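You operate a simulated robot arm through the tools that you are given. There is no shell and no other tool. Be economical: measure what you need, move in short steps, check, and stop when the job is done.

The job below is to be done with a simulated robot arm. You get a single attempt, and the scene is never put back.

Task
Probe the block on the pad at range B and mark the lane that the screen names.
Fine: the block marked good for good, else the one marked hold; swing the arm clear, block with the teal top back in its row, knob to range A; the adjust knob and the two blocks beside it stay. Where these are worked on the way, their far stop is far enough and under half their travel is too little: knob marked range.

The check looks at the end state, three seconds after you hand in, the way a careful person would. Anything else that was tipped, shoved, dropped, spilled or broken makes it a failure.

Robot
A 6-joint arm with a two-finger parallel gripper, fixed in place. Base frame: the origin is at the foot of the arm, x ahead of it, y to its left, z up; the work surface is at about z = 860. Lengths are in mm, angles in rad, forces in N, time in s.
With the tool pointing down near the work surface it reaches from about 240 to 640 mm from the base axis. Its first joint turns from -1.152 to 1.152 rad. Payload 2.7 kg.
The tool frame sits at the grasp point between the pads (the TCP): z along the fingers, y along the line on which they close. The tips reach 23 mm beyond it. The gripper opens to 94 mm. The fingers are 38 mm wide and 10 mm thick; the gripper's body (54 by 96 mm) begins 39 mm behind the TCP.
Orientation is told as [roll, pitch, yaw] about the base's x, y, z axes, in that order, counted from this pose: with the fingers straight down and closing along the base's y, the tool's x points along the base's -x, its y along +y and its z along -z.

Tools
- The arm moves only by the tool apply_moves. Its argument "rows" is a list of rows, each a list of 3 entries, a list of its own where there are three numbers: the shift along the tool's x, y, z in mm, then the turn, a rotation vector about the tool's x, y, z in rad, then the finger opening in mm, from 0 to 94. In form: [[[x, y, z], [wx, wy, wz], grip], ...]. A call has 1 to 12 rows; each row shifts and turns the commanded pose from where the row before left it, along the tool's axes as they then stand. A row lasts 0.2 s, in which the tool goes at most 50 mm and 0.15 rad; a call with a longer step from one row to the next is refused whole, and so is a gripper value outside its range. A pose out of reach is approached as far as the arm can. The call stops where the force on the tool passes 40 N (or 10 N more than at its start, if that is more) or the arm is blocked; 0.2 s more then pass. Each finger travels about 45 mm/s and halts on what it meets, pressing with about 39 N; the grip force reading is that of the motor and also rises with nothing between the fingers. The clock runs only during rows and for 0.2 s after the last one: add rows that do not move to give the fingers time. The reply holds the time, the measured pose of the TCP, the force on the tool along the base axes, the opening and the grip force, in the units named above and with some noise, with the torque about the TCP (base axes, N m) and any sound that the robot's microphone picked up.
- Cameras (640 x 400 px; columns grow to the right, rows downward): "scene" is fixed at [90.7, -446.8, 1406.7]; the picture's right is [0.61, -0.80, 0.00], its down [-0.42, -0.32, -0.85] and it looks along [0.68, 0.52, -0.53] (base axes); focal length 315 px, centre (320, 200). "wrist" rides on the gripper at [86, 16, -74] in the tool frame; the picture's right is [-0.18, 0.98, 0.00], its down [-0.58, -0.11, -0.81] and it looks along [-0.79, -0.15, 0.59] (tool axes); focal length 243 px, centre (320, 200). There is no depth. A picture from a camera that has moved, and an enlarged one, comes with that camera's place and axes in the base frame and with its lens.
- snapshot(camera): a new picture of that camera. The clock stands still meanwhile.
- enlarge(camera, box): a new picture of the part [left, top, right, bottom] of that camera's present view, enlarged. The clock stands still meanwhile.
- finish_job(): hands the job in; it is judged then, once.

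Go step by step. Nothing tells you positions but the pictures and the camera data: compare them with the known pose of the tool, close in by small moves and look again before you grip or let go. The budget is 120 turns and 68 pictures, counting those below and the enlarged ones. Unless the task says otherwise, let go and move clear before handing in, and close with one line.

The tools are called by a JSON object that holds its "name" and its "arguments". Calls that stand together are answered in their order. apply_moves: Moves the arm, as the interface text tells. Its arguments: {"type":"object","properties":{"rows":{"type":"array"}},"required":["rows"]} The other tools are called the same way: snapshot (camera) takes a picture; enlarge (camera, box) takes an enlarged picture of a part of a camera's view; finish_job () hands the job in.

At the start:

```text
clock: 0.0
position: [466.5, 44.0, 1154.0]
tcp_rot: [0.001, 0.001, 0.001]
ft_force: [-0.4, 0.3, 0.1]
moment: [0.01, 0.01, 0.0]
width: 94.0
gripper_force: 0.1
```

scene: 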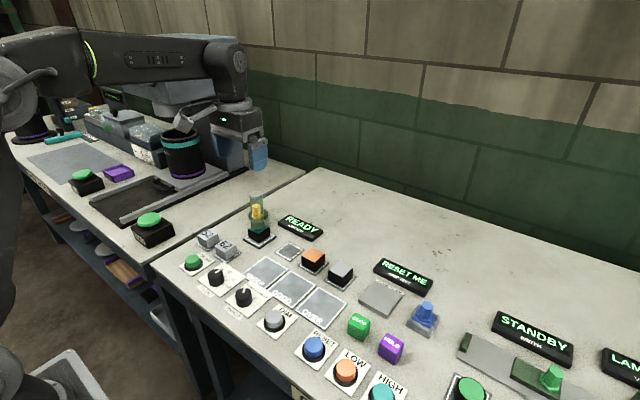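
wrist: 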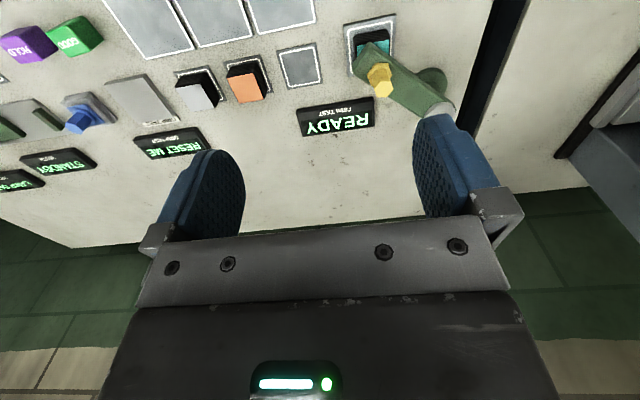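

I see a bench with knobs, buttons, lanes, blocks, and screens. I'll enlarge to read the labels before planning.

{"name": "enlarge", "arguments": {"camera": "scene", "box": [160, 180, 340, 293]}}

{"name": "enlarge", "arguments": {"camera": "scene", "box": [220, 250, 440, 400]}}

{"name": "enlarge", "arguments": {"camera": "scene", "box": [400, 260, 640, 400]}}

{"name": "enlarge", "arguments": {"camera": "wrist", "box": [200, 0, 480, 175]}}

```text
3.54 times, centred on (250, 236) of scene
camera zoom: at [90.7, -446.8, 1406.7], right [0.61, -0.8, 0.0], down [-0.42, -0.32, -0.85], along [0.68, 0.52, -0.53], focal length 1117 px, centre (568, 71)
```

zoom: 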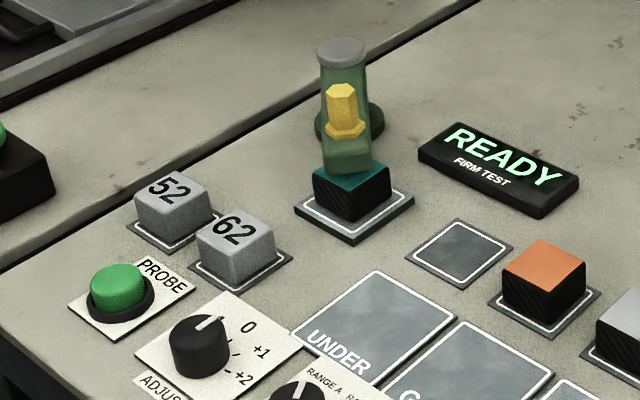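

```text
2.67 times, centred on (330, 325) of scene
camera zoom: at [90.7, -446.8, 1406.7], right [0.61, -0.8, 0.0], down [-0.42, -0.32, -0.85], along [0.68, 0.52, -0.53], focal length 841 px, centre (293, -133)
```

zoom: 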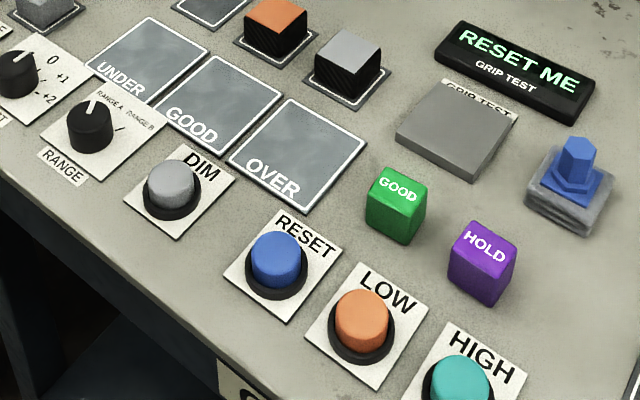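

```text
2.67 times, centred on (520, 330) of scene
camera zoom: at [90.7, -446.8, 1406.7], right [0.61, -0.8, 0.0], down [-0.42, -0.32, -0.85], along [0.68, 0.52, -0.53], focal length 841 px, centre (-213, -147)
```

zoom: 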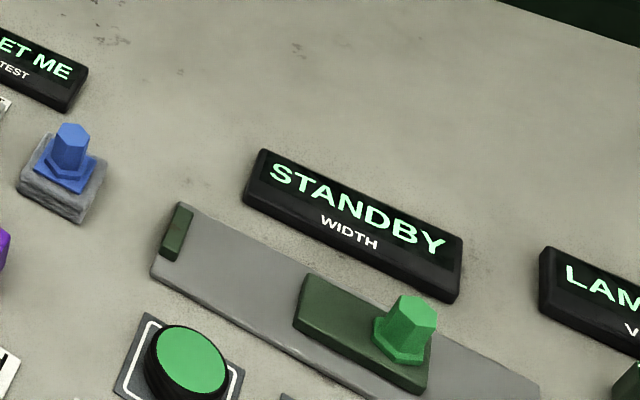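

```text
2.29 times, centred on (340, 88) of wrist
camera zoom: at [380.0, 59.9, 1227.6], right [0.18, 0.98, 0.0], down [0.58, -0.11, 0.81], along [0.79, -0.15, -0.59], focal length 555 px, centre (274, 457)
```

zoom: 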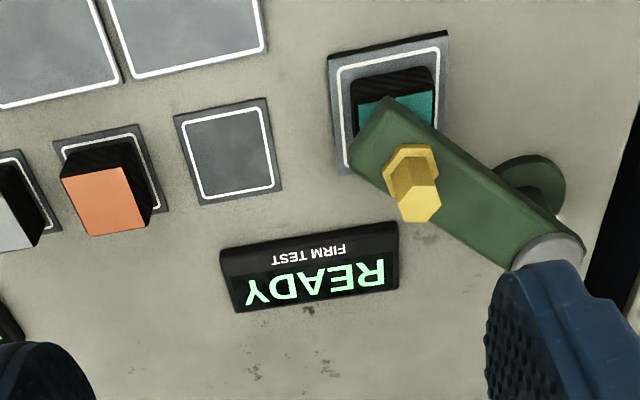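

The FIRM TEST station has the teal block on its pad under a swing arm. The range knob is at about (363,-34) pointing to A, probe is at about (360,147), and the lanes are at x≈452. I'll hover over the range knob.

{"name": "apply_moves", "arguments": {"rows": [[[21, -16, 31], [0, 0, 0], 60], [[21, -16, 31], [0, 0, 0], 60], [[21, -16, 31], [0, 0, 0], 60], [[21, -16, 31], [0, 0, 0], 60], [[20, -14, 30], [0, 0, 0], 60], [[0, 0, 0], [0, 0, 0], 60], [[0, 0, 0], [0, 0, 0], 60]]}}

{"name": "snapshot", "arguments": {"camera": "wrist"}}

{"name": "snapshot", "arguments": {"camera": "scene"}}

```text
clock: 1.6
position: [363.6, -34.7, 998.3]
tcp_rot: [0.001, 0.001, 0.0]
ft_force: [-0.3, 0.1, 0.2]
moment: [0.03, 0.01, 0.01]
width: 60.0
gripper_force: 0.0
```

```text
61 pictures are left
camera wrist: at [276.0, -18.3, 1073.0], right [0.18, 0.98, 0.0], down [0.58, -0.11, 0.81], along [0.79, -0.15, -0.59], focal length 243 px, centre (320, 200)
```

wrist: 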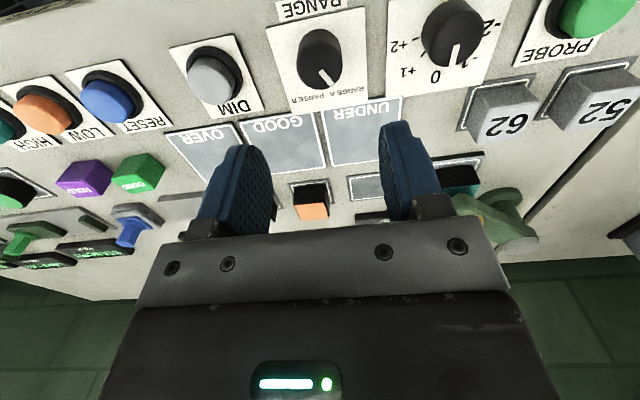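

```text
60 pictures are left
```

scene: 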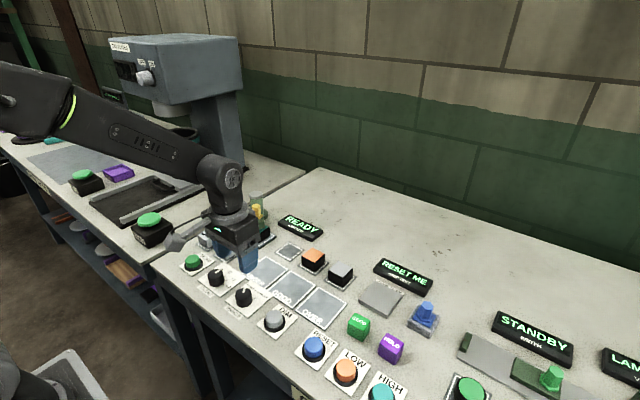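

The knob appears at about (358,-35). I'll enlarge it to read its pointer and labels.

{"name": "enlarge", "arguments": {"camera": "wrist", "box": [240, 0, 400, 100]}}

```text
4.00 times, centred on (320, 50) of wrist
camera zoom: at [276.0, -18.3, 1073.0], right [0.18, 0.98, 0.0], down [0.58, -0.11, 0.81], along [0.79, -0.15, -0.59], focal length 970 px, centre (320, 800)
```

zoom: 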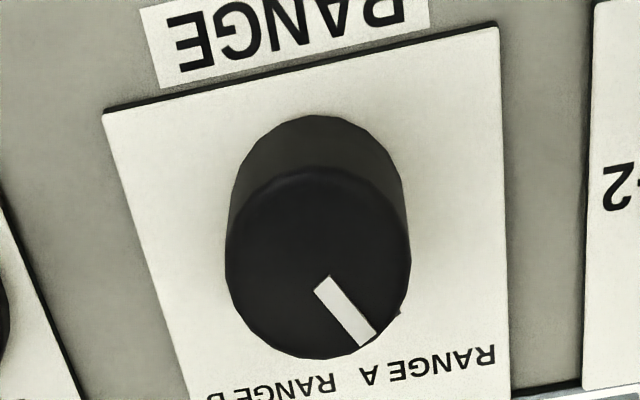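

The pointer is at A, with B clockwise from it. The knob centre is about (360,-34) with its top at z≈890. I'll descend around it and grip.

{"name": "apply_moves", "arguments": {"rows": [[[3.6, 0.7, 30], [0, 0, 0], 60], [[0, 0, 30], [0, 0, 0], 60], [[0, 0, 25], [0, 0, 0], 60], [[0, 0, 18], [0, 0, 0], 60], [[0, 0, 0], [0, 0, 0], 60]]}}

{"name": "snapshot", "arguments": {"camera": "wrist"}}

{"name": "enlarge", "arguments": {"camera": "scene", "box": [180, 230, 308, 310]}}

```text
clock: 2.8
position: [359.4, -34.1, 896.2]
tcp_rot: [0.002, 0.0, 0.0]
ft_force: [0.3, 0.2, 0.8]
moment: [0.01, 0.02, -0.03]
width: 59.9
gripper_force: 0.0
```

```text
58 pictures are left
camera wrist: at [271.9, -17.4, 970.4], right [0.18, 0.98, 0.0], down [0.58, -0.11, 0.81], along [0.79, -0.15, -0.59], focal length 243 px, centre (320, 200)
```

wrist: 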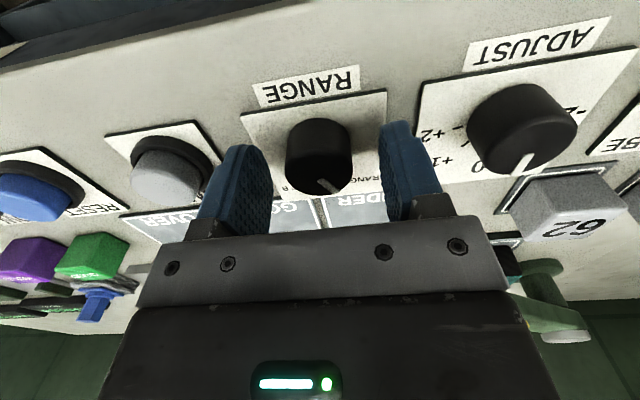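

```text
5.00 times, centred on (244, 270) of scene
camera zoom: at [90.7, -446.8, 1406.7], right [0.61, -0.8, 0.0], down [-0.42, -0.32, -0.85], along [0.68, 0.52, -0.53], focal length 1577 px, centre (700, -150)
```

zoom: 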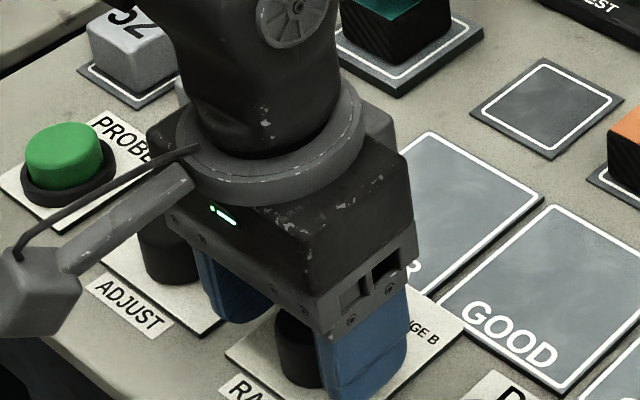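

The knob sits centred between the fingers, so I'll close on it.

{"name": "apply_moves", "arguments": {"rows": [[[0, 0, 2], [0, 0, 0], 60], [[0, 0, 0], [0, 0, 0], 20], [[0, 0, 0], [0, 0, 0], 20], [[0, 0, 0], [0, 0, 0], 20], [[0, 0, 0], [0, 0, 0], 20], [[0, 0, 0], [0, 0, 0], 20]]}}

```text
clock: 4.2
position: [359.8, -35.5, 894.6]
tcp_rot: [0.0, 0.0, 0.0]
ft_force: [1.5, -25.4, -3.5]
moment: [-0.01, -0.11, -0.11]
width: 34.6
gripper_force: 44.8
```

The knob is gripped but slightly off-centre towards -y, so I'll ease that way. Then I'll turn it clockwise a little.

{"name": "apply_moves", "arguments": {"rows": [[[0, -1.8, 0], [0, 0, 0], 20], [[0, 0, 0], [0, 0, 0], 20], [[0, 0, 0], [0, 0, 0.1], 20], [[0, 0, 0], [0, 0, 0.1], 20], [[0, 0, 0], [0, 0, 0], 20]]}}

```text
clock: 5.4
position: [358.4, -35.7, 894.5]
tcp_rot: [0.002, 0.0, -0.202]
ft_force: [2.1, 21.5, -0.8]
moment: [0.19, 0.53, 0.04]
width: 34.7
gripper_force: 44.9
```

{"name": "apply_moves", "arguments": {"rows": [[[0, 0.8, 0], [0, 0, 0.1], 20], [[0, 0, 0], [0, 0, 0.1], 20], [[0, 0, 0], [0, 0, 0.1], 20], [[0, 0, 0], [0, 0, 0.1], 20], [[0, 0, 0], [0, 0, 0], 20]]}}

{"name": "enlarge", "arguments": {"camera": "wrist", "box": [240, 100, 400, 200]}}

```text
clock: 6.6
position: [360.5, -33.3, 895.6]
tcp_rot: [0.002, -0.001, -0.601]
ft_force: [7.4, 31.2, -10.6]
moment: [0.29, 0.56, 0.07]
width: 34.4
gripper_force: 45.0
```

```text
4.00 times, centred on (320, 150) of wrist
camera zoom: at [297.0, 29.0, 968.4], right [0.71, 0.71, 0.0], down [0.42, -0.42, 0.81], along [0.57, -0.57, -0.59], focal length 970 px, centre (320, 400)
```

zoom: 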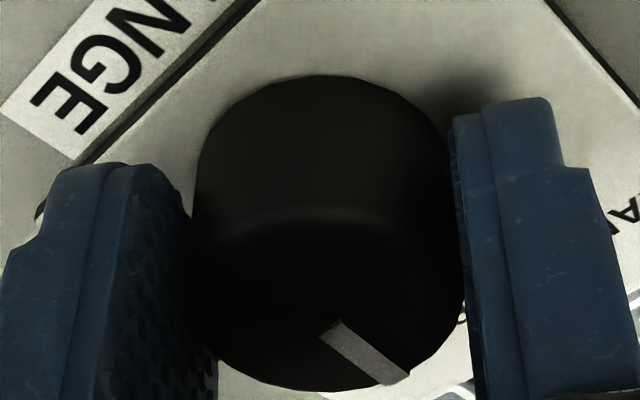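

The knob follows the gripper. There's still some side force, so I'll ease +y and keep turning.

{"name": "apply_moves", "arguments": {"rows": [[[0.7, 1.0, 0.5], [0, 0, 0], 20], [[0, 0, 0], [0, 0, 0.1], 20], [[0, 0, 0], [0, 0, 0.1], 20], [[0, 0, 0], [0, 0, 0.1], 20], [[0, 0, 0], [0, 0, 0], 20]]}}

{"name": "enlarge", "arguments": {"camera": "wrist", "box": [240, 100, 400, 200]}}

```text
clock: 7.8
position: [358.9, -32.5, 894.9]
tcp_rot: [0.002, -0.003, -0.901]
ft_force: [12.7, 23.4, -7.1]
moment: [-0.93, -0.33, 0.02]
width: 34.8
gripper_force: 44.8
```

```text
4.00 times, centred on (320, 150) of wrist
camera zoom: at [318.6, 45.2, 968.3], right [0.88, 0.47, 0.0], down [0.27, -0.52, 0.81], along [0.38, -0.71, -0.59], focal length 970 px, centre (320, 400)
```

zoom: 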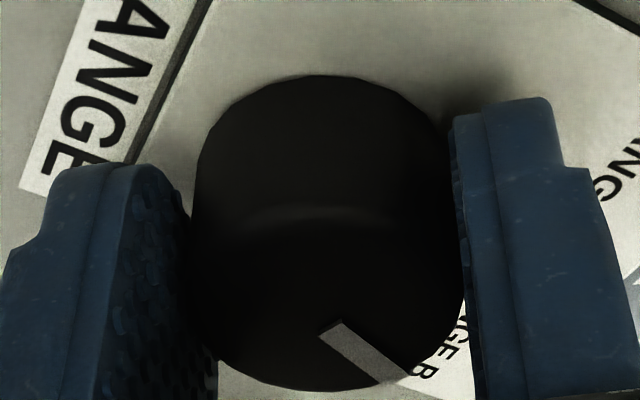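

The pointer is near "RANGE B". I'll continue towards the stop.

{"name": "apply_moves", "arguments": {"rows": [[[0, 0, 0], [0, 0, 0.1], 20], [[0, 0, 0], [0, 0, 0.1], 20], [[0, 0, 0], [0, 0, 0.1], 20], [[0, 0, 0], [0, 0, 0], 20]]}}

{"name": "enlarge", "arguments": {"camera": "wrist", "box": [240, 100, 400, 200]}}

```text
clock: 8.8
position: [361.2, -34.4, 894.9]
tcp_rot: [0.005, -0.005, -1.2]
ft_force: [22.1, 21.1, -5.6]
moment: [-0.74, 0.3, 0.64]
width: 33.7
gripper_force: 45.0
```

```text
4.00 times, centred on (320, 150) of wrist
camera zoom: at [344.1, 53.5, 968.5], right [0.98, 0.18, 0.01], down [0.1, -0.58, 0.81], along [0.15, -0.79, -0.59], focal length 970 px, centre (320, 400)
```

zoom: 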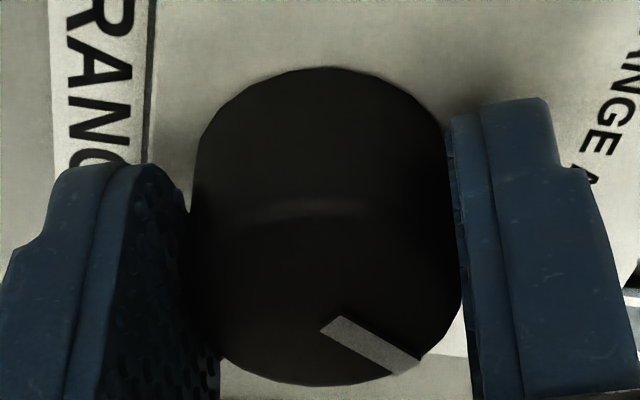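

A torque has built up and the pointer is slipping in the grip, so it's at the far stop (B). I'll release, rise and turn back.

{"name": "apply_moves", "arguments": {"rows": [[[0, 0, 0], [0, 0, 0], 60], [[0, 0, 0], [0, 0, 0], 60], [[0, 0, 0], [0, 0, 0], 60], [[0, 0, -30], [0, 0, 0], 60], [[0, 0, -30], [0, 0, -0.15], 60], [[0, 0, -30], [0, 0, -0.15], 60], [[0, 0, 0], [0, 0, -0.15], 60], [[0, 0, 0], [0, 0, -0.15], 60], [[0, 0, 0], [0, 0, -0.15], 60], [[0, 0, 0], [0, 0, -0.15], 60], [[0, 0, 0], [0, 0, -0.15], 60], [[0, 0, 0], [0, 0, -0.15], 60]]}}

{"name": "snapshot", "arguments": {"camera": "wrist"}}

```text
clock: 11.4
position: [360.2, -32.9, 984.3]
tcp_rot: [0.002, 0.0, 0.002]
ft_force: [0.3, 0.4, -0.4]
moment: [-0.01, -0.04, 0.02]
width: 60.0
gripper_force: 0.0
```

```text
53 pictures are left
camera wrist: at [272.8, -17.0, 1057.9], right [0.18, 0.98, 0.0], down [0.58, -0.11, 0.81], along [0.79, -0.15, -0.59], focal length 243 px, centre (320, 200)
```

wrist: 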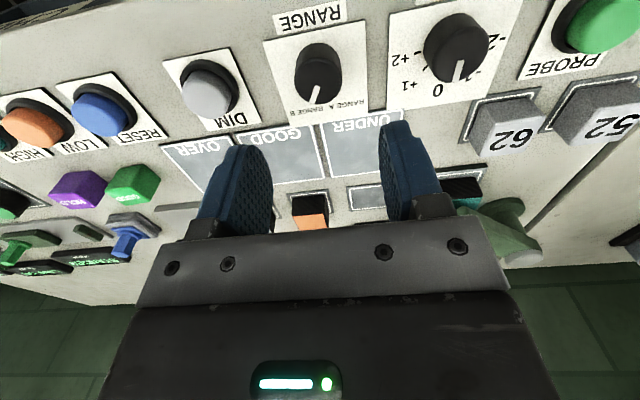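

The range knob is now at B. Next I'll go above the PROBE button with the fingers closed.

{"name": "apply_moves", "arguments": {"rows": [[[0, 45, 0], [0, 0, 0], 0], [[0, 45, 0], [0, 0, 0], 0], [[0, 45, 0], [0, 0, 0], 0], [[0, 45, 0], [0, 0, 0], 0], [[0, 0, 20], [0, 0, 0], 0], [[0, 0, 0], [0, 0, 0], 0]]}}

{"name": "snapshot", "arguments": {"camera": "wrist"}}

```text
clock: 12.8
position: [359.4, 146.2, 964.5]
tcp_rot: [0.001, 0.0, 0.002]
ft_force: [-0.3, -0.2, 0.1]
moment: [0.0, -0.01, 0.02]
width: 0.0
gripper_force: 38.9
```

```text
52 pictures are left
camera wrist: at [271.8, 162.2, 1037.7], right [0.18, 0.98, 0.0], down [0.58, -0.11, 0.81], along [0.79, -0.15, -0.59], focal length 243 px, centre (320, 200)
```

wrist: 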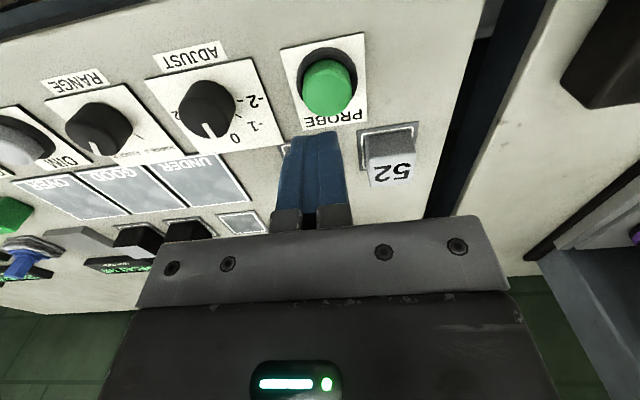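

The button is at about (354,151) with its top near z≈887. I'll go down to just above it and press in small steps.

{"name": "apply_moves", "arguments": {"rows": [[[5, 5, 25], [0, 0, 0], 0], [[0, 0, 18], [0, 0, 0], 0], [[0, 0, 3], [0, 0, 0], 0], [[0, 0, 3], [0, 0, 0], 0], [[0, 0, 2], [0, 0, 0], 0]]}}

{"name": "snapshot", "arguments": {"camera": "wrist"}}

```text
clock: 14.0
position: [354.2, 150.3, 912.5]
tcp_rot: [0.001, 0.0, 0.0]
ft_force: [0.4, -0.2, -0.1]
moment: [0.02, 0.0, 0.04]
width: 0.2
gripper_force: 38.6
```

```text
51 pictures are left
camera wrist: at [267.5, 167.8, 986.8], right [0.18, 0.98, 0.0], down [0.58, -0.11, 0.81], along [0.79, -0.15, -0.59], focal length 243 px, centre (320, 200)
```

wrist: 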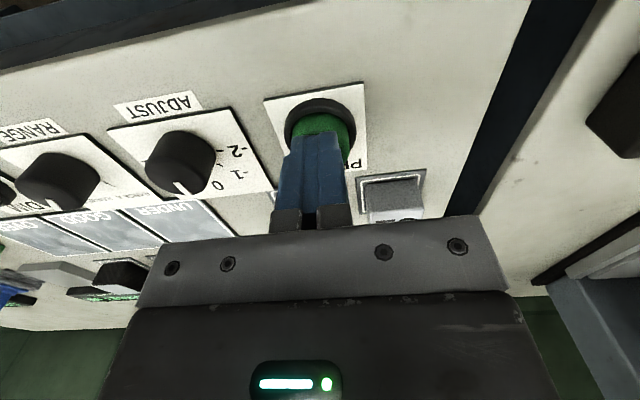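

The fingers are aligned with the button, so I'll press down gently.

{"name": "apply_moves", "arguments": {"rows": [[[0, 1, 2], [0, 0, 0], 0], [[0, 0, 2], [0, 0, 0], 0], [[0, 0, 2], [0, 0, 0], 0], [[0, 0, 2], [0, 0, 0], 0], [[0, 0, 2], [0, 0, 0], 0], [[0, 0, 2], [0, 0, 0], 0], [[0, 0, 2], [0, 0, 0], 0], [[0, 0, 2], [0, 0, 0], 0]]}}

{"name": "enlarge", "arguments": {"camera": "scene", "box": [160, 180, 340, 293]}}

```text
clock: 16.0
position: [355.6, 155.2, 902.9]
tcp_rot: [0.004, -0.013, 0.001]
ft_force: [-28.9, -7.1, 130.3]
moment: [0.0, 0.54, -0.15]
width: 0.2
gripper_force: 38.9
heard: click
stopped in row 8: the force on the tool passed its limit at 40 N (the readings are from after the stop); the commanded pose is now the measured one
```

```text
3.54 times, centred on (250, 236) of scene
camera zoom: at [90.1, -447.0, 1406.7], right [0.61, -0.8, 0.0], down [-0.42, -0.32, -0.85], along [0.68, 0.52, -0.53], focal length 1117 px, centre (568, 71)
```

zoom: 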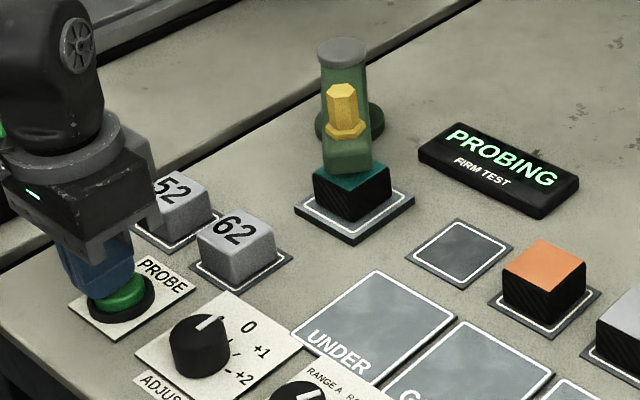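

The button clicked and the screen shows PROBING. I'll rise and wait.

{"name": "apply_moves", "arguments": {"rows": [[[0, 0, -10], [0, 0, 0], 0], [[0, 0, -25], [0, 0, 0], 0], [[0, 0, -40], [0, 0, 0], 0], [[0, 0, -40], [0, 0, 0], 0], [[0, 0, 0], [0, 0, 0], 0], [[0, 0, 0], [0, 0, 0], 0], [[0, 0, 0], [0, 0, 0], 0], [[0, 0, 0], [0, 0, 0], 0]]}}

{"name": "enlarge", "arguments": {"camera": "scene", "box": [180, 180, 340, 280]}}

```text
clock: 17.8
position: [356.1, 153.2, 1014.7]
tcp_rot: [0.001, -0.005, -0.001]
ft_force: [0.5, 0.0, -0.3]
moment: [0.0, 0.01, 0.03]
width: 0.0
gripper_force: 39.0
```

```text
4.00 times, centred on (260, 230) of scene
camera zoom: at [90.7, -446.8, 1406.7], right [0.61, -0.8, 0.0], down [-0.42, -0.32, -0.85], along [0.68, 0.52, -0.53], focal length 1262 px, centre (560, 80)
```

zoom: 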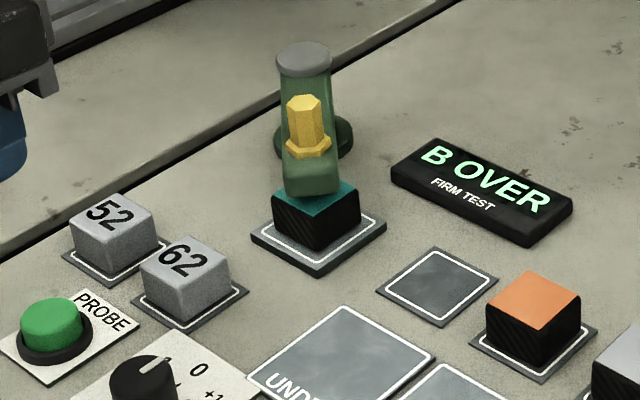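

The result is B OVER, so the HOLD block goes to the OVER lane. I'll travel above the HOLD block at about (442,-340).

{"name": "apply_moves", "arguments": {"rows": [[[-7.8, -45, 0], [0, 0, 0], 0], [[-7.8, -45, 0], [0, 0, 0], 0], [[-7.8, -45, 0], [0, 0, 0], 0], [[-7.8, -45, 0], [0, 0, 0], 60], [[-7.8, -45, 0], [0, 0, 0], 60], [[-7.8, -45, 0], [0, 0, 0], 60], [[-7.8, -45, 0], [0, 0, 0], 60], [[-7.8, -45, 0], [0, 0, 0], 60], [[-7.8, -45, 0], [0, 0, 0], 60], [[-7.8, -45, 0], [0, 0, 0], 60], [[-8, -43, 0], [0, 0, 0], 60], [[0, 0, 0], [0, 0, 0], 60]]}}

{"name": "snapshot", "arguments": {"camera": "wrist"}}

{"name": "enlarge", "arguments": {"camera": "scene", "box": [180, 180, 340, 280]}}

```text
clock: 20.4
position: [440.2, -341.3, 1014.0]
tcp_rot: [0.002, -0.004, 0.0]
ft_force: [-1.2, 0.0, -0.4]
moment: [-0.04, 0.03, -0.01]
width: 60.0
gripper_force: 0.1
```

```text
48 pictures are left
camera wrist: at [352.9, -325.1, 1087.5], right [0.18, 0.98, 0.0], down [0.58, -0.11, 0.81], along [0.8, -0.15, -0.59], focal length 243 px, centre (320, 200)
```

wrist: 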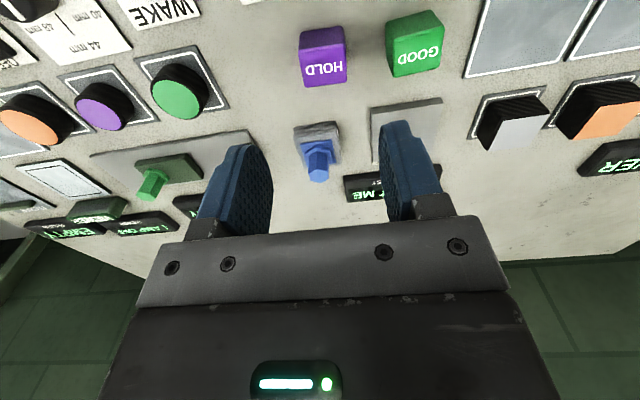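

```text
4.00 times, centred on (260, 230) of scene
camera zoom: at [90.7, -446.8, 1406.7], right [0.61, -0.8, 0.0], down [-0.42, -0.32, -0.85], along [0.68, 0.52, -0.53], focal length 1262 px, centre (560, 80)
```

zoom: 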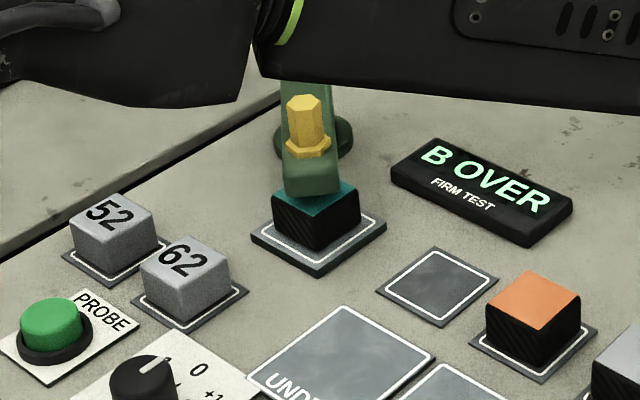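

{"name": "enlarge", "arguments": {"camera": "wrist", "box": [260, 0, 460, 125]}}

```text
3.20 times, centred on (360, 62) of wrist
camera zoom: at [352.9, -325.1, 1087.5], right [0.18, 0.98, 0.0], down [0.58, -0.11, 0.81], along [0.8, -0.15, -0.59], focal length 776 px, centre (192, 640)
```

zoom: 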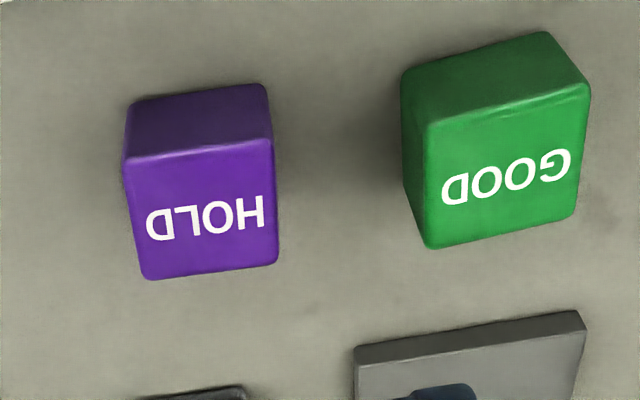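

The HOLD block is at about (441,-338.4), yawed about -0.07, and roughly 34 wide. I'll align and descend to just above it, then check.

{"name": "apply_moves", "arguments": {"rows": [[[-0.8, 2.9, 30], [0, 0, 0.07], 56], [[0, 0, 35], [0, 0, 0], 56], [[0, 0, 25], [0, 0, 0], 56], [[0, 0, 0], [0, 0, 0], 56]]}}

{"name": "snapshot", "arguments": {"camera": "wrist"}}

```text
clock: 21.4
position: [442.3, -335.4, 923.9]
tcp_rot: [0.002, -0.007, -0.069]
ft_force: [-0.2, 1.5, 0.0]
moment: [-0.04, 0.01, 0.0]
width: 55.9
gripper_force: 0.0
```

```text
45 pictures are left
camera wrist: at [355.4, -314.3, 996.7], right [0.25, 0.97, 0.0], down [0.57, -0.15, 0.81], along [0.78, -0.2, -0.59], focal length 243 px, centre (320, 200)
```

wrist: 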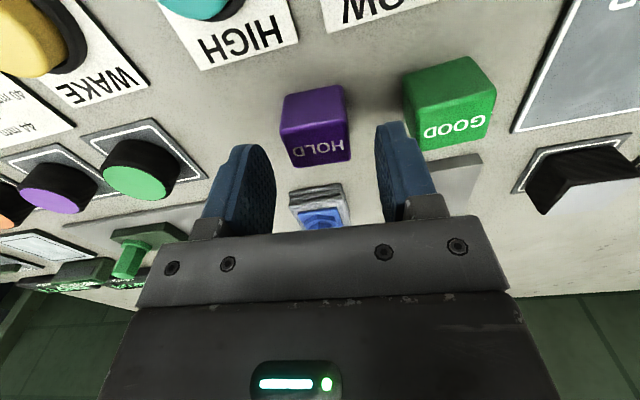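

It's centred within about a millimetre, with clearance to GOOD. I'll descend and grip.

{"name": "apply_moves", "arguments": {"rows": [[[0, -1.2, 20], [0, 0, 0], 56], [[0, 0, 14], [0, 0, 0], 56], [[0, 0, 0], [0, 0, 0], 15], [[0, 0, 0], [0, 0, 0], 15], [[0, 0, 0], [0, 0, 0], 15], [[0, 0, 0], [0, 0, 0], 15], [[0, 0, 0], [0, 0, 0], 15]]}}

```text
clock: 23.0
position: [442.6, -337.3, 891.7]
tcp_rot: [0.004, -0.004, -0.069]
ft_force: [0.4, -0.5, -0.2]
moment: [0.02, 0.02, 0.02]
width: 34.9
gripper_force: 38.9
```

The HOLD block is gripped. I'll lift and carry it near the OVER lane at about (453,-177).

{"name": "apply_moves", "arguments": {"rows": [[[0, 0, -40], [0, 0, 0], 15], [[0, 0, -50], [0, 0, -0.07], 15], [[-2, 40, 0], [0, 0, 0], 15], [[-2, 40, 0], [0, 0, 0], 15], [[-2, 40, 0], [0, 0, 0], 15], [[-2, 40, 0], [0, 0, 0], 15], [[0, 0, 0], [0, 0, 0], 15], [[0, 0, 0], [0, 0, 0], 15]]}}

{"name": "snapshot", "arguments": {"camera": "wrist"}}

{"name": "snapshot", "arguments": {"camera": "scene"}}

```text
clock: 24.8
position: [448.7, -176.7, 980.9]
tcp_rot: [0.002, -0.005, 0.0]
ft_force: [-0.1, -0.4, -0.2]
moment: [0.0, 0.02, 0.02]
width: 34.9
gripper_force: 38.6
```

```text
44 pictures are left
camera wrist: at [361.7, -159.7, 1054.5], right [0.18, 0.98, 0.0], down [0.58, -0.11, 0.81], along [0.8, -0.15, -0.59], focal length 243 px, centre (320, 200)
```

wrist: 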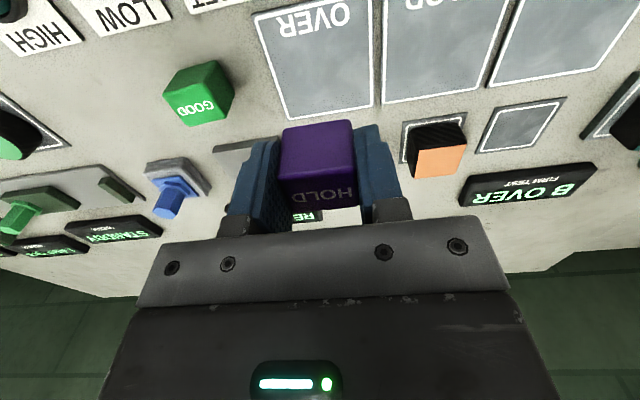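

```text
43 pictures are left
```

scene: 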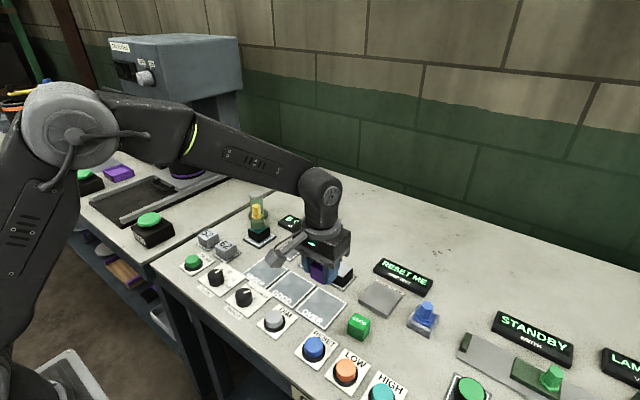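

The OVER lane centre is about (450,-175), nearly under the tool. I'll lower the block until it touches.

{"name": "apply_moves", "arguments": {"rows": [[[-1, 2, 40], [0, 0, 0], 15], [[0, 0, 36], [0, 0, 0], 15], [[0, 0, 8], [0, 0, 0], 15], [[0, 0, 2], [0, 0, 0], 15], [[0, 0, 1.5], [0, 0, 0], 15], [[0, 0, 0], [0, 0, 0], 15]]}}

{"name": "enlarge", "arguments": {"camera": "scene", "box": [240, 220, 400, 320]}}

```text
clock: 26.2
position: [451.4, -176.4, 895.4]
tcp_rot: [0.002, -0.01, 0.0]
ft_force: [-0.5, 2.4, 18.4]
moment: [0.03, 0.06, 0.01]
width: 34.8
gripper_force: 39.5
```

```text
4.00 times, centred on (320, 270) of scene
camera zoom: at [90.4, -446.6, 1406.8], right [0.61, -0.8, 0.0], down [-0.42, -0.32, -0.85], along [0.68, 0.52, -0.53], focal length 1262 px, centre (320, -80)
```

zoom: 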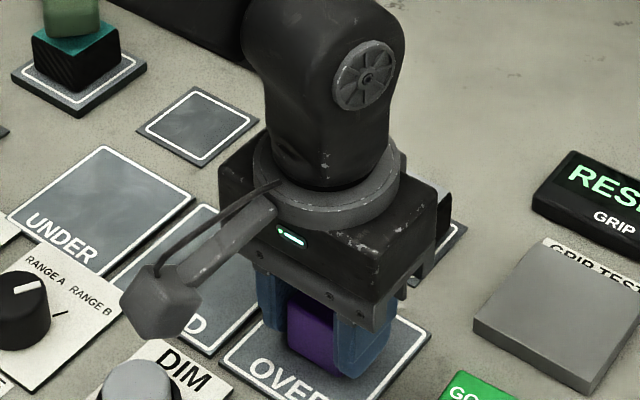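

The block is in contact with the lane, so I'll release, rise and check.

{"name": "apply_moves", "arguments": {"rows": [[[0, 0, -1], [0, 0, 0], 60], [[0, 0, 0], [0, 0, 0], 60], [[0, 0, 0], [0, 0, 0], 60], [[0, 0, -25], [0, 0, 0], 60], [[0, 0, -45], [0, 0, 0], 60], [[0, 0, -45], [0, 0, 0], 60], [[0, 0, -45], [0, 0, 0], 60], [[0, 0, 0], [0, 0, 0], 60]]}}

{"name": "snapshot", "arguments": {"camera": "wrist"}}

{"name": "enlarge", "arguments": {"camera": "scene", "box": [180, 180, 340, 280]}}

```text
clock: 28.0
position: [452.2, -176.6, 1053.5]
tcp_rot: [0.001, -0.004, -0.002]
ft_force: [-0.1, -0.1, 0.8]
moment: [-0.03, 0.01, -0.04]
width: 60.2
gripper_force: 0.1
```

```text
41 pictures are left
camera wrist: at [363.8, -159.9, 1127.0], right [0.18, 0.98, 0.0], down [0.58, -0.11, 0.81], along [0.8, -0.15, -0.59], focal length 243 px, centre (320, 200)
```

wrist: 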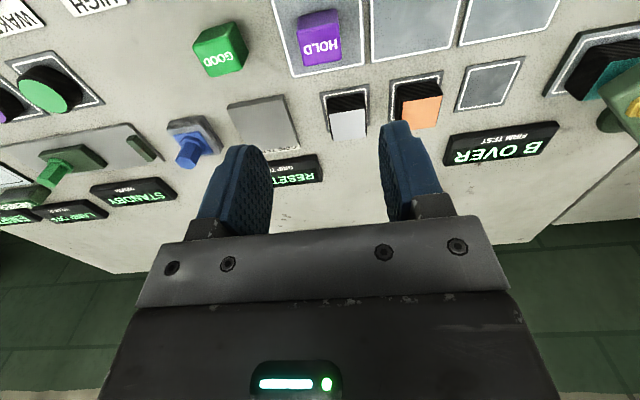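

```text
4.00 times, centred on (260, 230) of scene
camera zoom: at [90.7, -446.8, 1406.7], right [0.61, -0.8, 0.0], down [-0.42, -0.32, -0.85], along [0.68, 0.52, -0.53], focal length 1262 px, centre (560, 80)
```

zoom: 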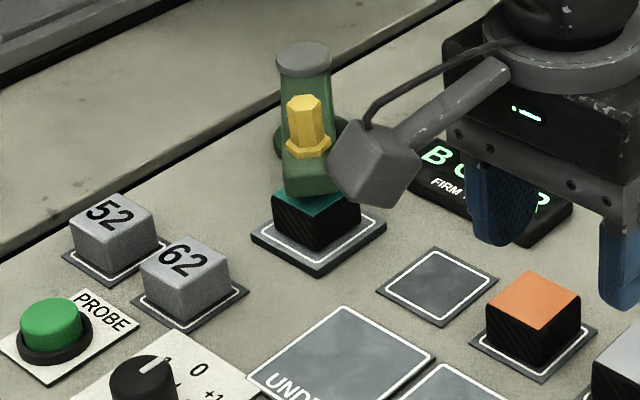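

HOLD sits in the OVER lane. Now I'll get a good look at the swing arm from close to it.

{"name": "apply_moves", "arguments": {"rows": [[[5, 45, 0], [0, 0, 0], 60], [[5, 45, 0], [0, 0, 0], 60], [[5, 45, 0], [0, 0, 0], 60], [[5, 45, 0], [0, 0, 0], 60], [[5, 45, 0], [0, 0, 0], 60], [[0, 30, 0], [0, 0, 0], 60], [[0, 0, 0], [0, 0, 0], 60]]}}

{"name": "snapshot", "arguments": {"camera": "wrist"}}

{"name": "enlarge", "arguments": {"camera": "scene", "box": [220, 180, 300, 230]}}

```text
clock: 29.6
position: [425.8, 79.4, 1054.1]
tcp_rot: [0.001, -0.005, 0.0]
ft_force: [0.8, 0.3, 0.2]
moment: [0.01, 0.02, 0.01]
width: 60.0
gripper_force: 0.1
```

```text
39 pictures are left
camera wrist: at [337.9, 95.1, 1127.3], right [0.18, 0.98, 0.0], down [0.58, -0.11, 0.81], along [0.8, -0.15, -0.59], focal length 243 px, centre (320, 200)
```

wrist: 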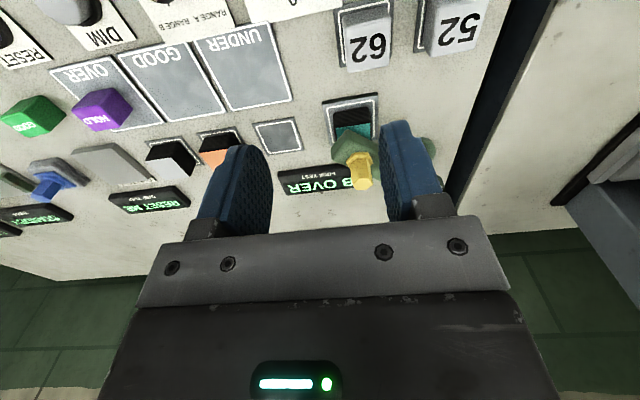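

```text
8.00 times, centred on (260, 205) of scene
camera zoom: at [90.7, -446.8, 1406.7], right [0.61, -0.8, 0.0], down [-0.42, -0.32, -0.85], along [0.68, 0.52, -0.53], focal length 2524 px, centre (800, 160)
```

zoom: 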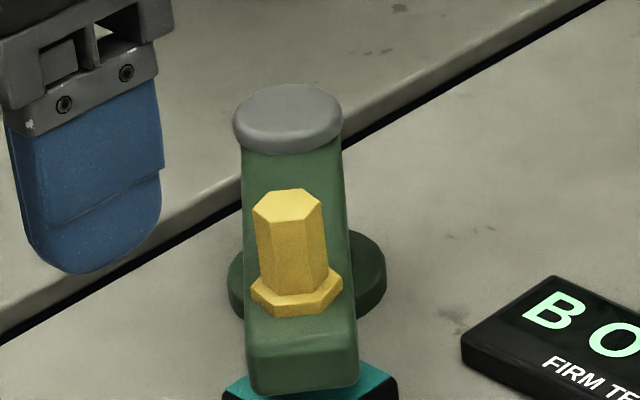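

The bar pivots about (600,183) with the yellow handle at about (538,105), top z≈967. I'll hover over the handle, turned so the fingers close along its swing direction.

{"name": "apply_moves", "arguments": {"rows": [[[-40, 9, 0], [0, 0, 0], 60], [[-40, 9, 0], [0, 0, 0], 60], [[-32, 8, 0], [0, 0, 0], 60], [[0, 0, 0], [0, 0, -0.15], 60], [[0, 0, 0], [0, 0, -0.15], 60], [[0, 0, 0], [0, 0, -0.15], 60], [[0, 0, 0], [0, 0, -0.15], 60], [[0, 0, 0], [0, 0, -0.15], 60], [[0, 0, 0], [0, 0, -0.15], 60], [[0, 0, 0], [0, 0, 0], 60]]}}

{"name": "snapshot", "arguments": {"camera": "wrist"}}

{"name": "enlarge", "arguments": {"camera": "scene", "box": [180, 150, 340, 250]}}

```text
clock: 31.8
position: [536.1, 104.8, 1054.6]
tcp_rot: [-0.002, -0.005, 0.901]
ft_force: [0.7, 0.1, 0.3]
moment: [-0.01, -0.03, 0.01]
width: 60.2
gripper_force: 0.0
```

```text
37 pictures are left
camera wrist: at [470.2, 46.5, 1127.9], right [-0.66, 0.75, 0.0], down [0.44, 0.39, 0.81], along [0.61, 0.53, -0.59], focal length 243 px, centre (320, 200)
```

wrist: 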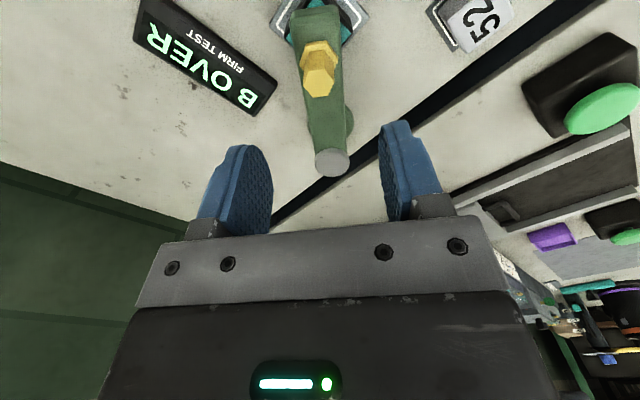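

```text
4.00 times, centred on (260, 200) of scene
camera zoom: at [90.7, -446.8, 1406.7], right [0.61, -0.8, 0.0], down [-0.42, -0.32, -0.85], along [0.68, 0.52, -0.53], focal length 1262 px, centre (560, 200)
```

zoom: 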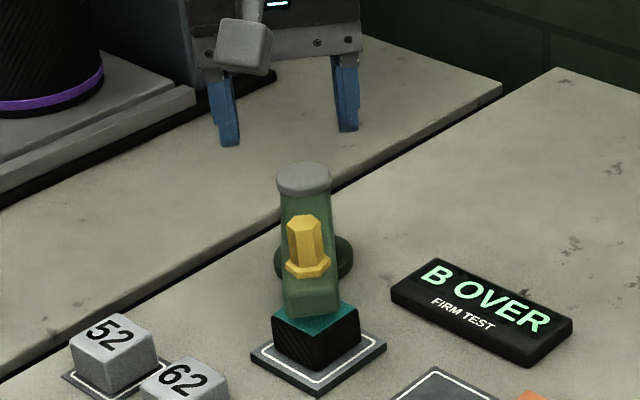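

The handle is about 3 mm towards the camera, otherwise aligned. I'll descend to straddle it above its flange.

{"name": "apply_moves", "arguments": {"rows": [[[3, -0.5, 30], [0, 0, 0], 60], [[0, 0, 30], [0, 0, 0], 60], [[0, 0, 20], [0, 0, 0], 50], [[0, 0, 9], [0, 0, 0], 44], [[0, 0, 0], [0, 0, 0], 44]]}}

{"name": "snapshot", "arguments": {"camera": "wrist"}}

{"name": "enlarge", "arguments": {"camera": "scene", "box": [180, 150, 340, 250]}}

```text
clock: 33.0
position: [536.5, 101.3, 964.8]
tcp_rot: [-0.002, -0.005, 0.899]
ft_force: [-0.2, 0.4, -0.7]
moment: [0.0, 0.02, -0.02]
width: 44.1
gripper_force: 0.0
```

```text
35 pictures are left
camera wrist: at [469.3, 43.5, 1037.7], right [-0.65, 0.76, 0.0], down [0.44, 0.39, 0.81], along [0.61, 0.53, -0.59], focal length 243 px, centre (320, 200)
```

wrist: 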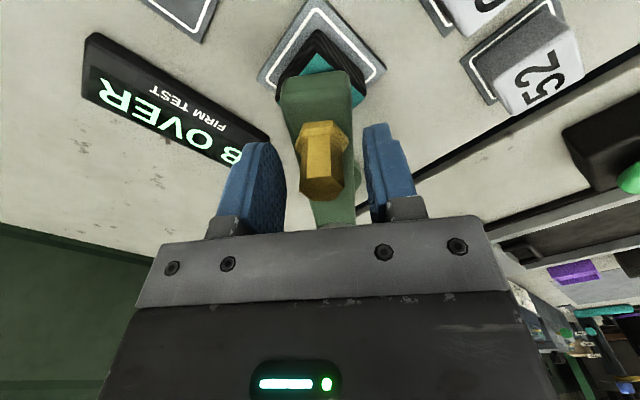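

```text
4.00 times, centred on (260, 200) of scene
camera zoom: at [90.7, -446.8, 1406.7], right [0.61, -0.8, 0.0], down [-0.42, -0.32, -0.85], along [0.68, 0.52, -0.53], focal length 1262 px, centre (560, 200)
```

zoom: 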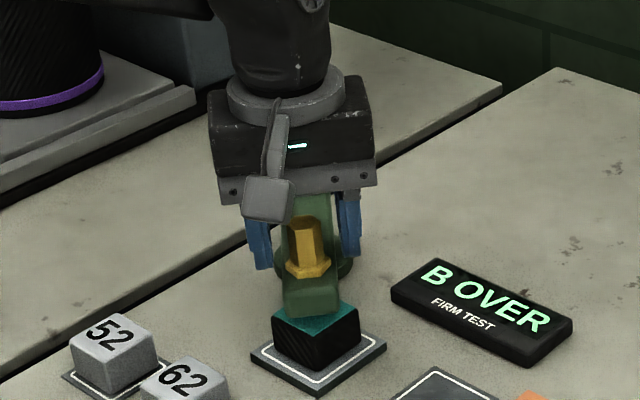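

The handle is centred between the fingers. I'll cage it loosely and swing it clockwise (towards +y) along its arc.

{"name": "apply_moves", "arguments": {"rows": [[[0, 0, 0], [0, 0, 0], 26], [[0, 0, 0], [0, 0, 0], 26], [[0, 0, 0], [0, 0, 0], 26], [[-0.5, 4, 0], [0, 0, 0.035], 26], [[-0.5, 4, 0], [0, 0, 0.04], 26], [[-0.8, 7.9, 0], [0, 0, 0.075], 26], [[-0.8, 7.9, 0], [0, 0, 0.075], 26], [[0, 0, 0], [0, 0, 0], 26]]}}

{"name": "snapshot", "arguments": {"camera": "wrist"}}

```text
clock: 34.8
position: [518.6, 120.9, 964.5]
tcp_rot: [-0.003, -0.004, 0.673]
ft_force: [0.5, 0.4, -0.7]
moment: [-0.01, -0.03, -0.02]
width: 26.5
gripper_force: 0.4
```

```text
33 pictures are left
camera wrist: at [441.9, 79.3, 1038.5], right [-0.47, 0.88, 0.0], down [0.52, 0.28, 0.81], along [0.71, 0.38, -0.59], focal length 243 px, centre (320, 200)
```

wrist: 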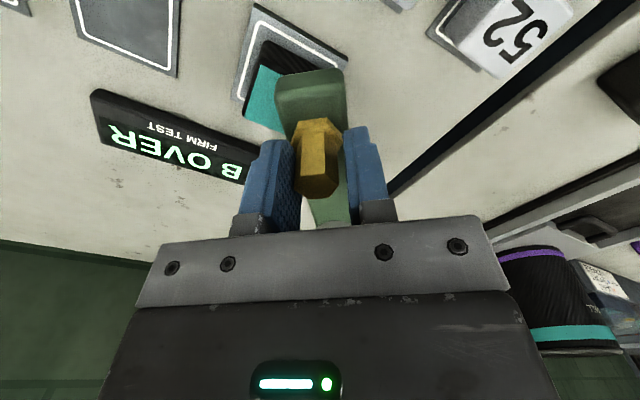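

The arm swings freely, so I'll continue.

{"name": "apply_moves", "arguments": {"rows": [[[-0.6, 7.9, 0], [0, 0, 0.075], 26], [[-0.6, 7.9, 0], [0, 0, 0.075], 26], [[-0.6, 7.9, 0], [0, 0, 0.075], 26], [[-0.6, 7.9, 0], [0, 0, 0.075], 26], [[-0.6, 7.9, 0], [0, 0, 0.075], 26], [[-0.6, 7.9, 0], [0, 0, 0.075], 26], [[-0.6, 7.9, 0], [0, 0, 0.075], 26], [[0, 0, 0], [0, 0, 0], 26]]}}

{"name": "snapshot", "arguments": {"camera": "wrist"}}

{"name": "enlarge", "arguments": {"camera": "scene", "box": [180, 150, 340, 250]}}

```text
clock: 36.6
position: [499.9, 172.1, 965.5]
tcp_rot: [0.0, -0.005, 0.149]
ft_force: [-0.1, 0.0, 0.1]
moment: [-0.01, -0.03, -0.02]
width: 26.1
gripper_force: 0.4
```

```text
32 pictures are left
camera wrist: at [411.7, 175.5, 1039.5], right [0.04, 1.0, 0.0], down [0.59, -0.02, 0.81], along [0.81, -0.03, -0.59], focal length 243 px, centre (320, 200)
```

wrist: 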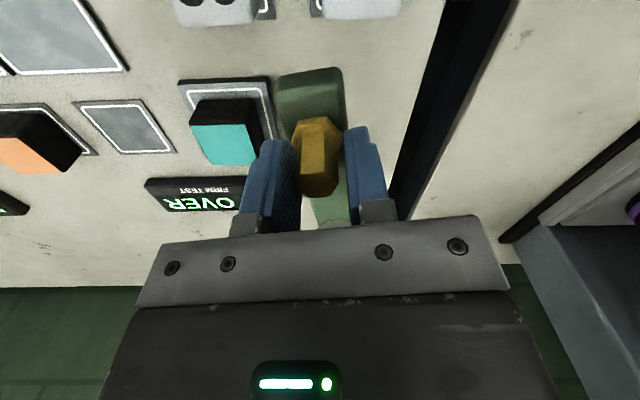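

```text
4.00 times, centred on (260, 200) of scene
camera zoom: at [90.7, -446.8, 1406.7], right [0.61, -0.8, 0.0], down [-0.42, -0.32, -0.85], along [0.68, 0.52, -0.53], focal length 1262 px, centre (560, 200)
```

zoom: 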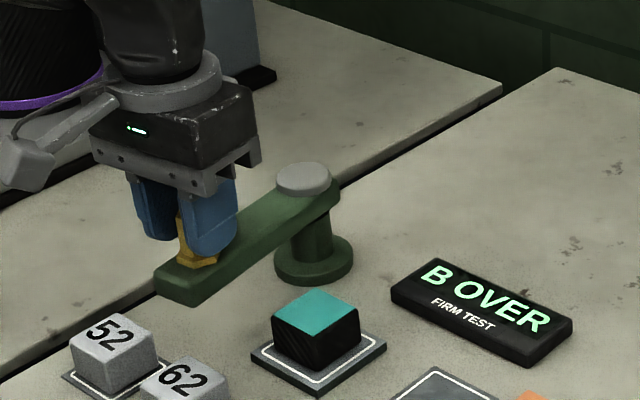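

The block is exposed. I'll swing a bit further for full clearance.

{"name": "apply_moves", "arguments": {"rows": [[[-0.6, 7.9, 0], [0, 0, 0.075], 26], [[-0.6, 7.9, 0], [0, 0, 0.075], 26], [[-0.6, 7.9, 0], [0, 0, 0.075], 26], [[-0.6, 7.9, 0], [0, 0, 0.075], 26], [[-0.6, 7.9, 0], [0, 0, 0.075], 26], [[-0.6, 7.9, 0], [0, 0, 0.075], 26], [[0, 0, 0], [0, 0, 0], 26]]}}

{"name": "enlarge", "arguments": {"camera": "scene", "box": [180, 150, 340, 250]}}

```text
clock: 38.2
position: [504.6, 218.2, 967.3]
tcp_rot: [0.004, -0.004, -0.302]
ft_force: [0.2, 0.1, 0.8]
moment: [-0.02, 0.0, 0.02]
width: 26.4
gripper_force: 0.1
```

```text
4.00 times, centred on (260, 200) of scene
camera zoom: at [90.7, -446.8, 1406.7], right [0.61, -0.8, 0.0], down [-0.42, -0.32, -0.85], along [0.68, 0.52, -0.53], focal length 1262 px, centre (560, 200)
```

zoom: 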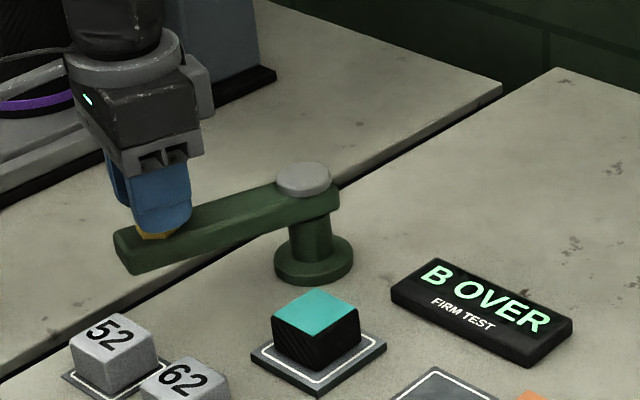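

Clear already; I'll add a bit more swing while nothing is in the way, then open and rise.

{"name": "apply_moves", "arguments": {"rows": [[[-0.6, 7.9, 0], [0, 0, 0.075], 26], [[-0.6, 7.9, 0], [0, 0, 0.075], 26], [[-0.6, 7.9, 0], [0, 0, 0.075], 26], [[0, 0, 0], [0, 0, 0], 26], [[0, 0, 0], [0, 0, 0], 36], [[0, 0, 0], [0, 0, 0], 40], [[0, 0, -30], [0, 0, 0], 40], [[0, 0, -45], [0, 0, 0], 40], [[0, 0, -20], [0, 0, 0], 40]]}}

```text
clock: 39.1
position: [514.7, 230.2, 964.6]
tcp_rot: [-0.017, 0.004, -0.535]
ft_force: [-18.1, -21.4, 8.2]
moment: [-0.04, 0.29, -0.07]
width: 38.4
gripper_force: 14.1
stopped in row 4: the force on the tool passed its limit at 41 N (the readings are from after the stop); the commanded pose is now the measured one
```

The arm hit its end stop. I'll open the fingers and rise.

{"name": "apply_moves", "arguments": {"rows": [[[0, 0, 0], [0, 0, 0], 46], [[0, -3, 0], [0, 0, 0], 46], [[0, 0, 0], [0, 0, 0], 46], [[0, 0, -30], [0, 0, 0], 46], [[0, 0, -45], [0, 0, 0], 46], [[0, 0, -20], [0, 0, 0], 46], [[0, 0, 0], [0, 0, 0], 46]]}}

{"name": "enlarge", "arguments": {"camera": "scene", "box": [180, 150, 340, 250]}}

```text
clock: 40.7
position: [513.9, 234.1, 1059.9]
tcp_rot: [-0.006, -0.002, -0.53]
ft_force: [0.3, 0.7, 0.4]
moment: [0.0, 0.0, -0.02]
width: 46.2
gripper_force: 0.0
```

```text
4.00 times, centred on (260, 200) of scene
camera zoom: at [90.7, -446.8, 1406.7], right [0.61, -0.8, 0.0], down [-0.42, -0.32, -0.85], along [0.68, 0.52, -0.53], focal length 1262 px, centre (560, 200)
```

zoom: 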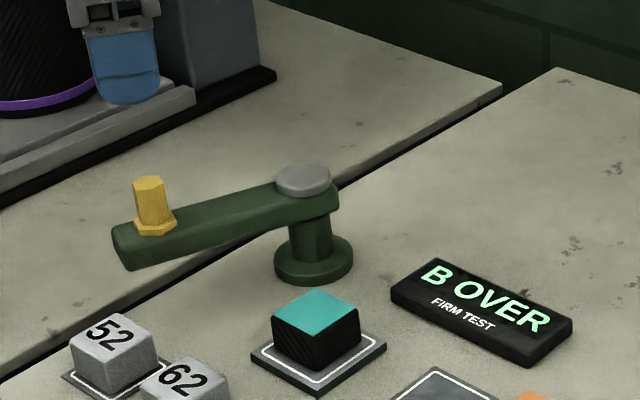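

The arm is clear. Now I'll hover over the teal-top block at about (532,100).

{"name": "apply_moves", "arguments": {"rows": [[[0, 0, 0], [0, 0, -0.13], 60], [[0, 0, 0], [0, 0, -0.13], 60], [[0, 0, 0], [0, 0, -0.13], 60], [[0, 0, 0], [0, 0, -0.14], 60], [[-6, -45, 0], [0, 0, 0], 60], [[-6, -45, 0], [0, 0, 0], 60], [[-4, -44, 0], [0, 0, 0], 60], [[0, 0, 40], [0, 0, 0], 60], [[0, 0, 0], [0, 0, 0], 60]]}}

{"name": "enlarge", "arguments": {"camera": "wrist", "box": [200, 0, 440, 150]}}

```text
clock: 42.7
position: [531.8, 98.4, 1020.6]
tcp_rot: [-0.007, 0.003, 0.001]
ft_force: [0.5, -1.0, -0.1]
moment: [0.04, 0.03, 0.02]
width: 60.1
gripper_force: 0.0
```

```text
2.67 times, centred on (320, 75) of wrist
camera zoom: at [444.1, 115.4, 1094.6], right [0.18, 0.98, -0.01], down [0.58, -0.1, 0.81], along [0.79, -0.15, -0.59], focal length 647 px, centre (320, 533)
```

zoom: 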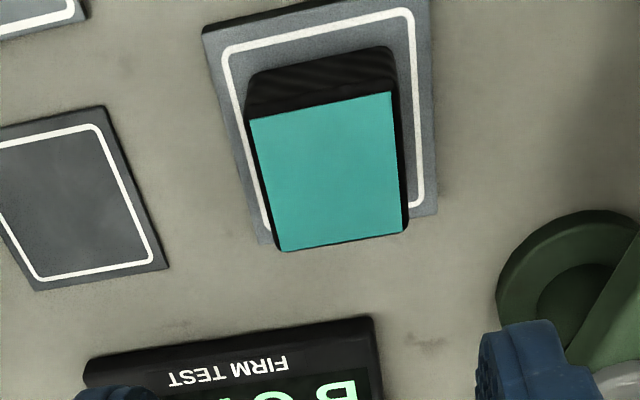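

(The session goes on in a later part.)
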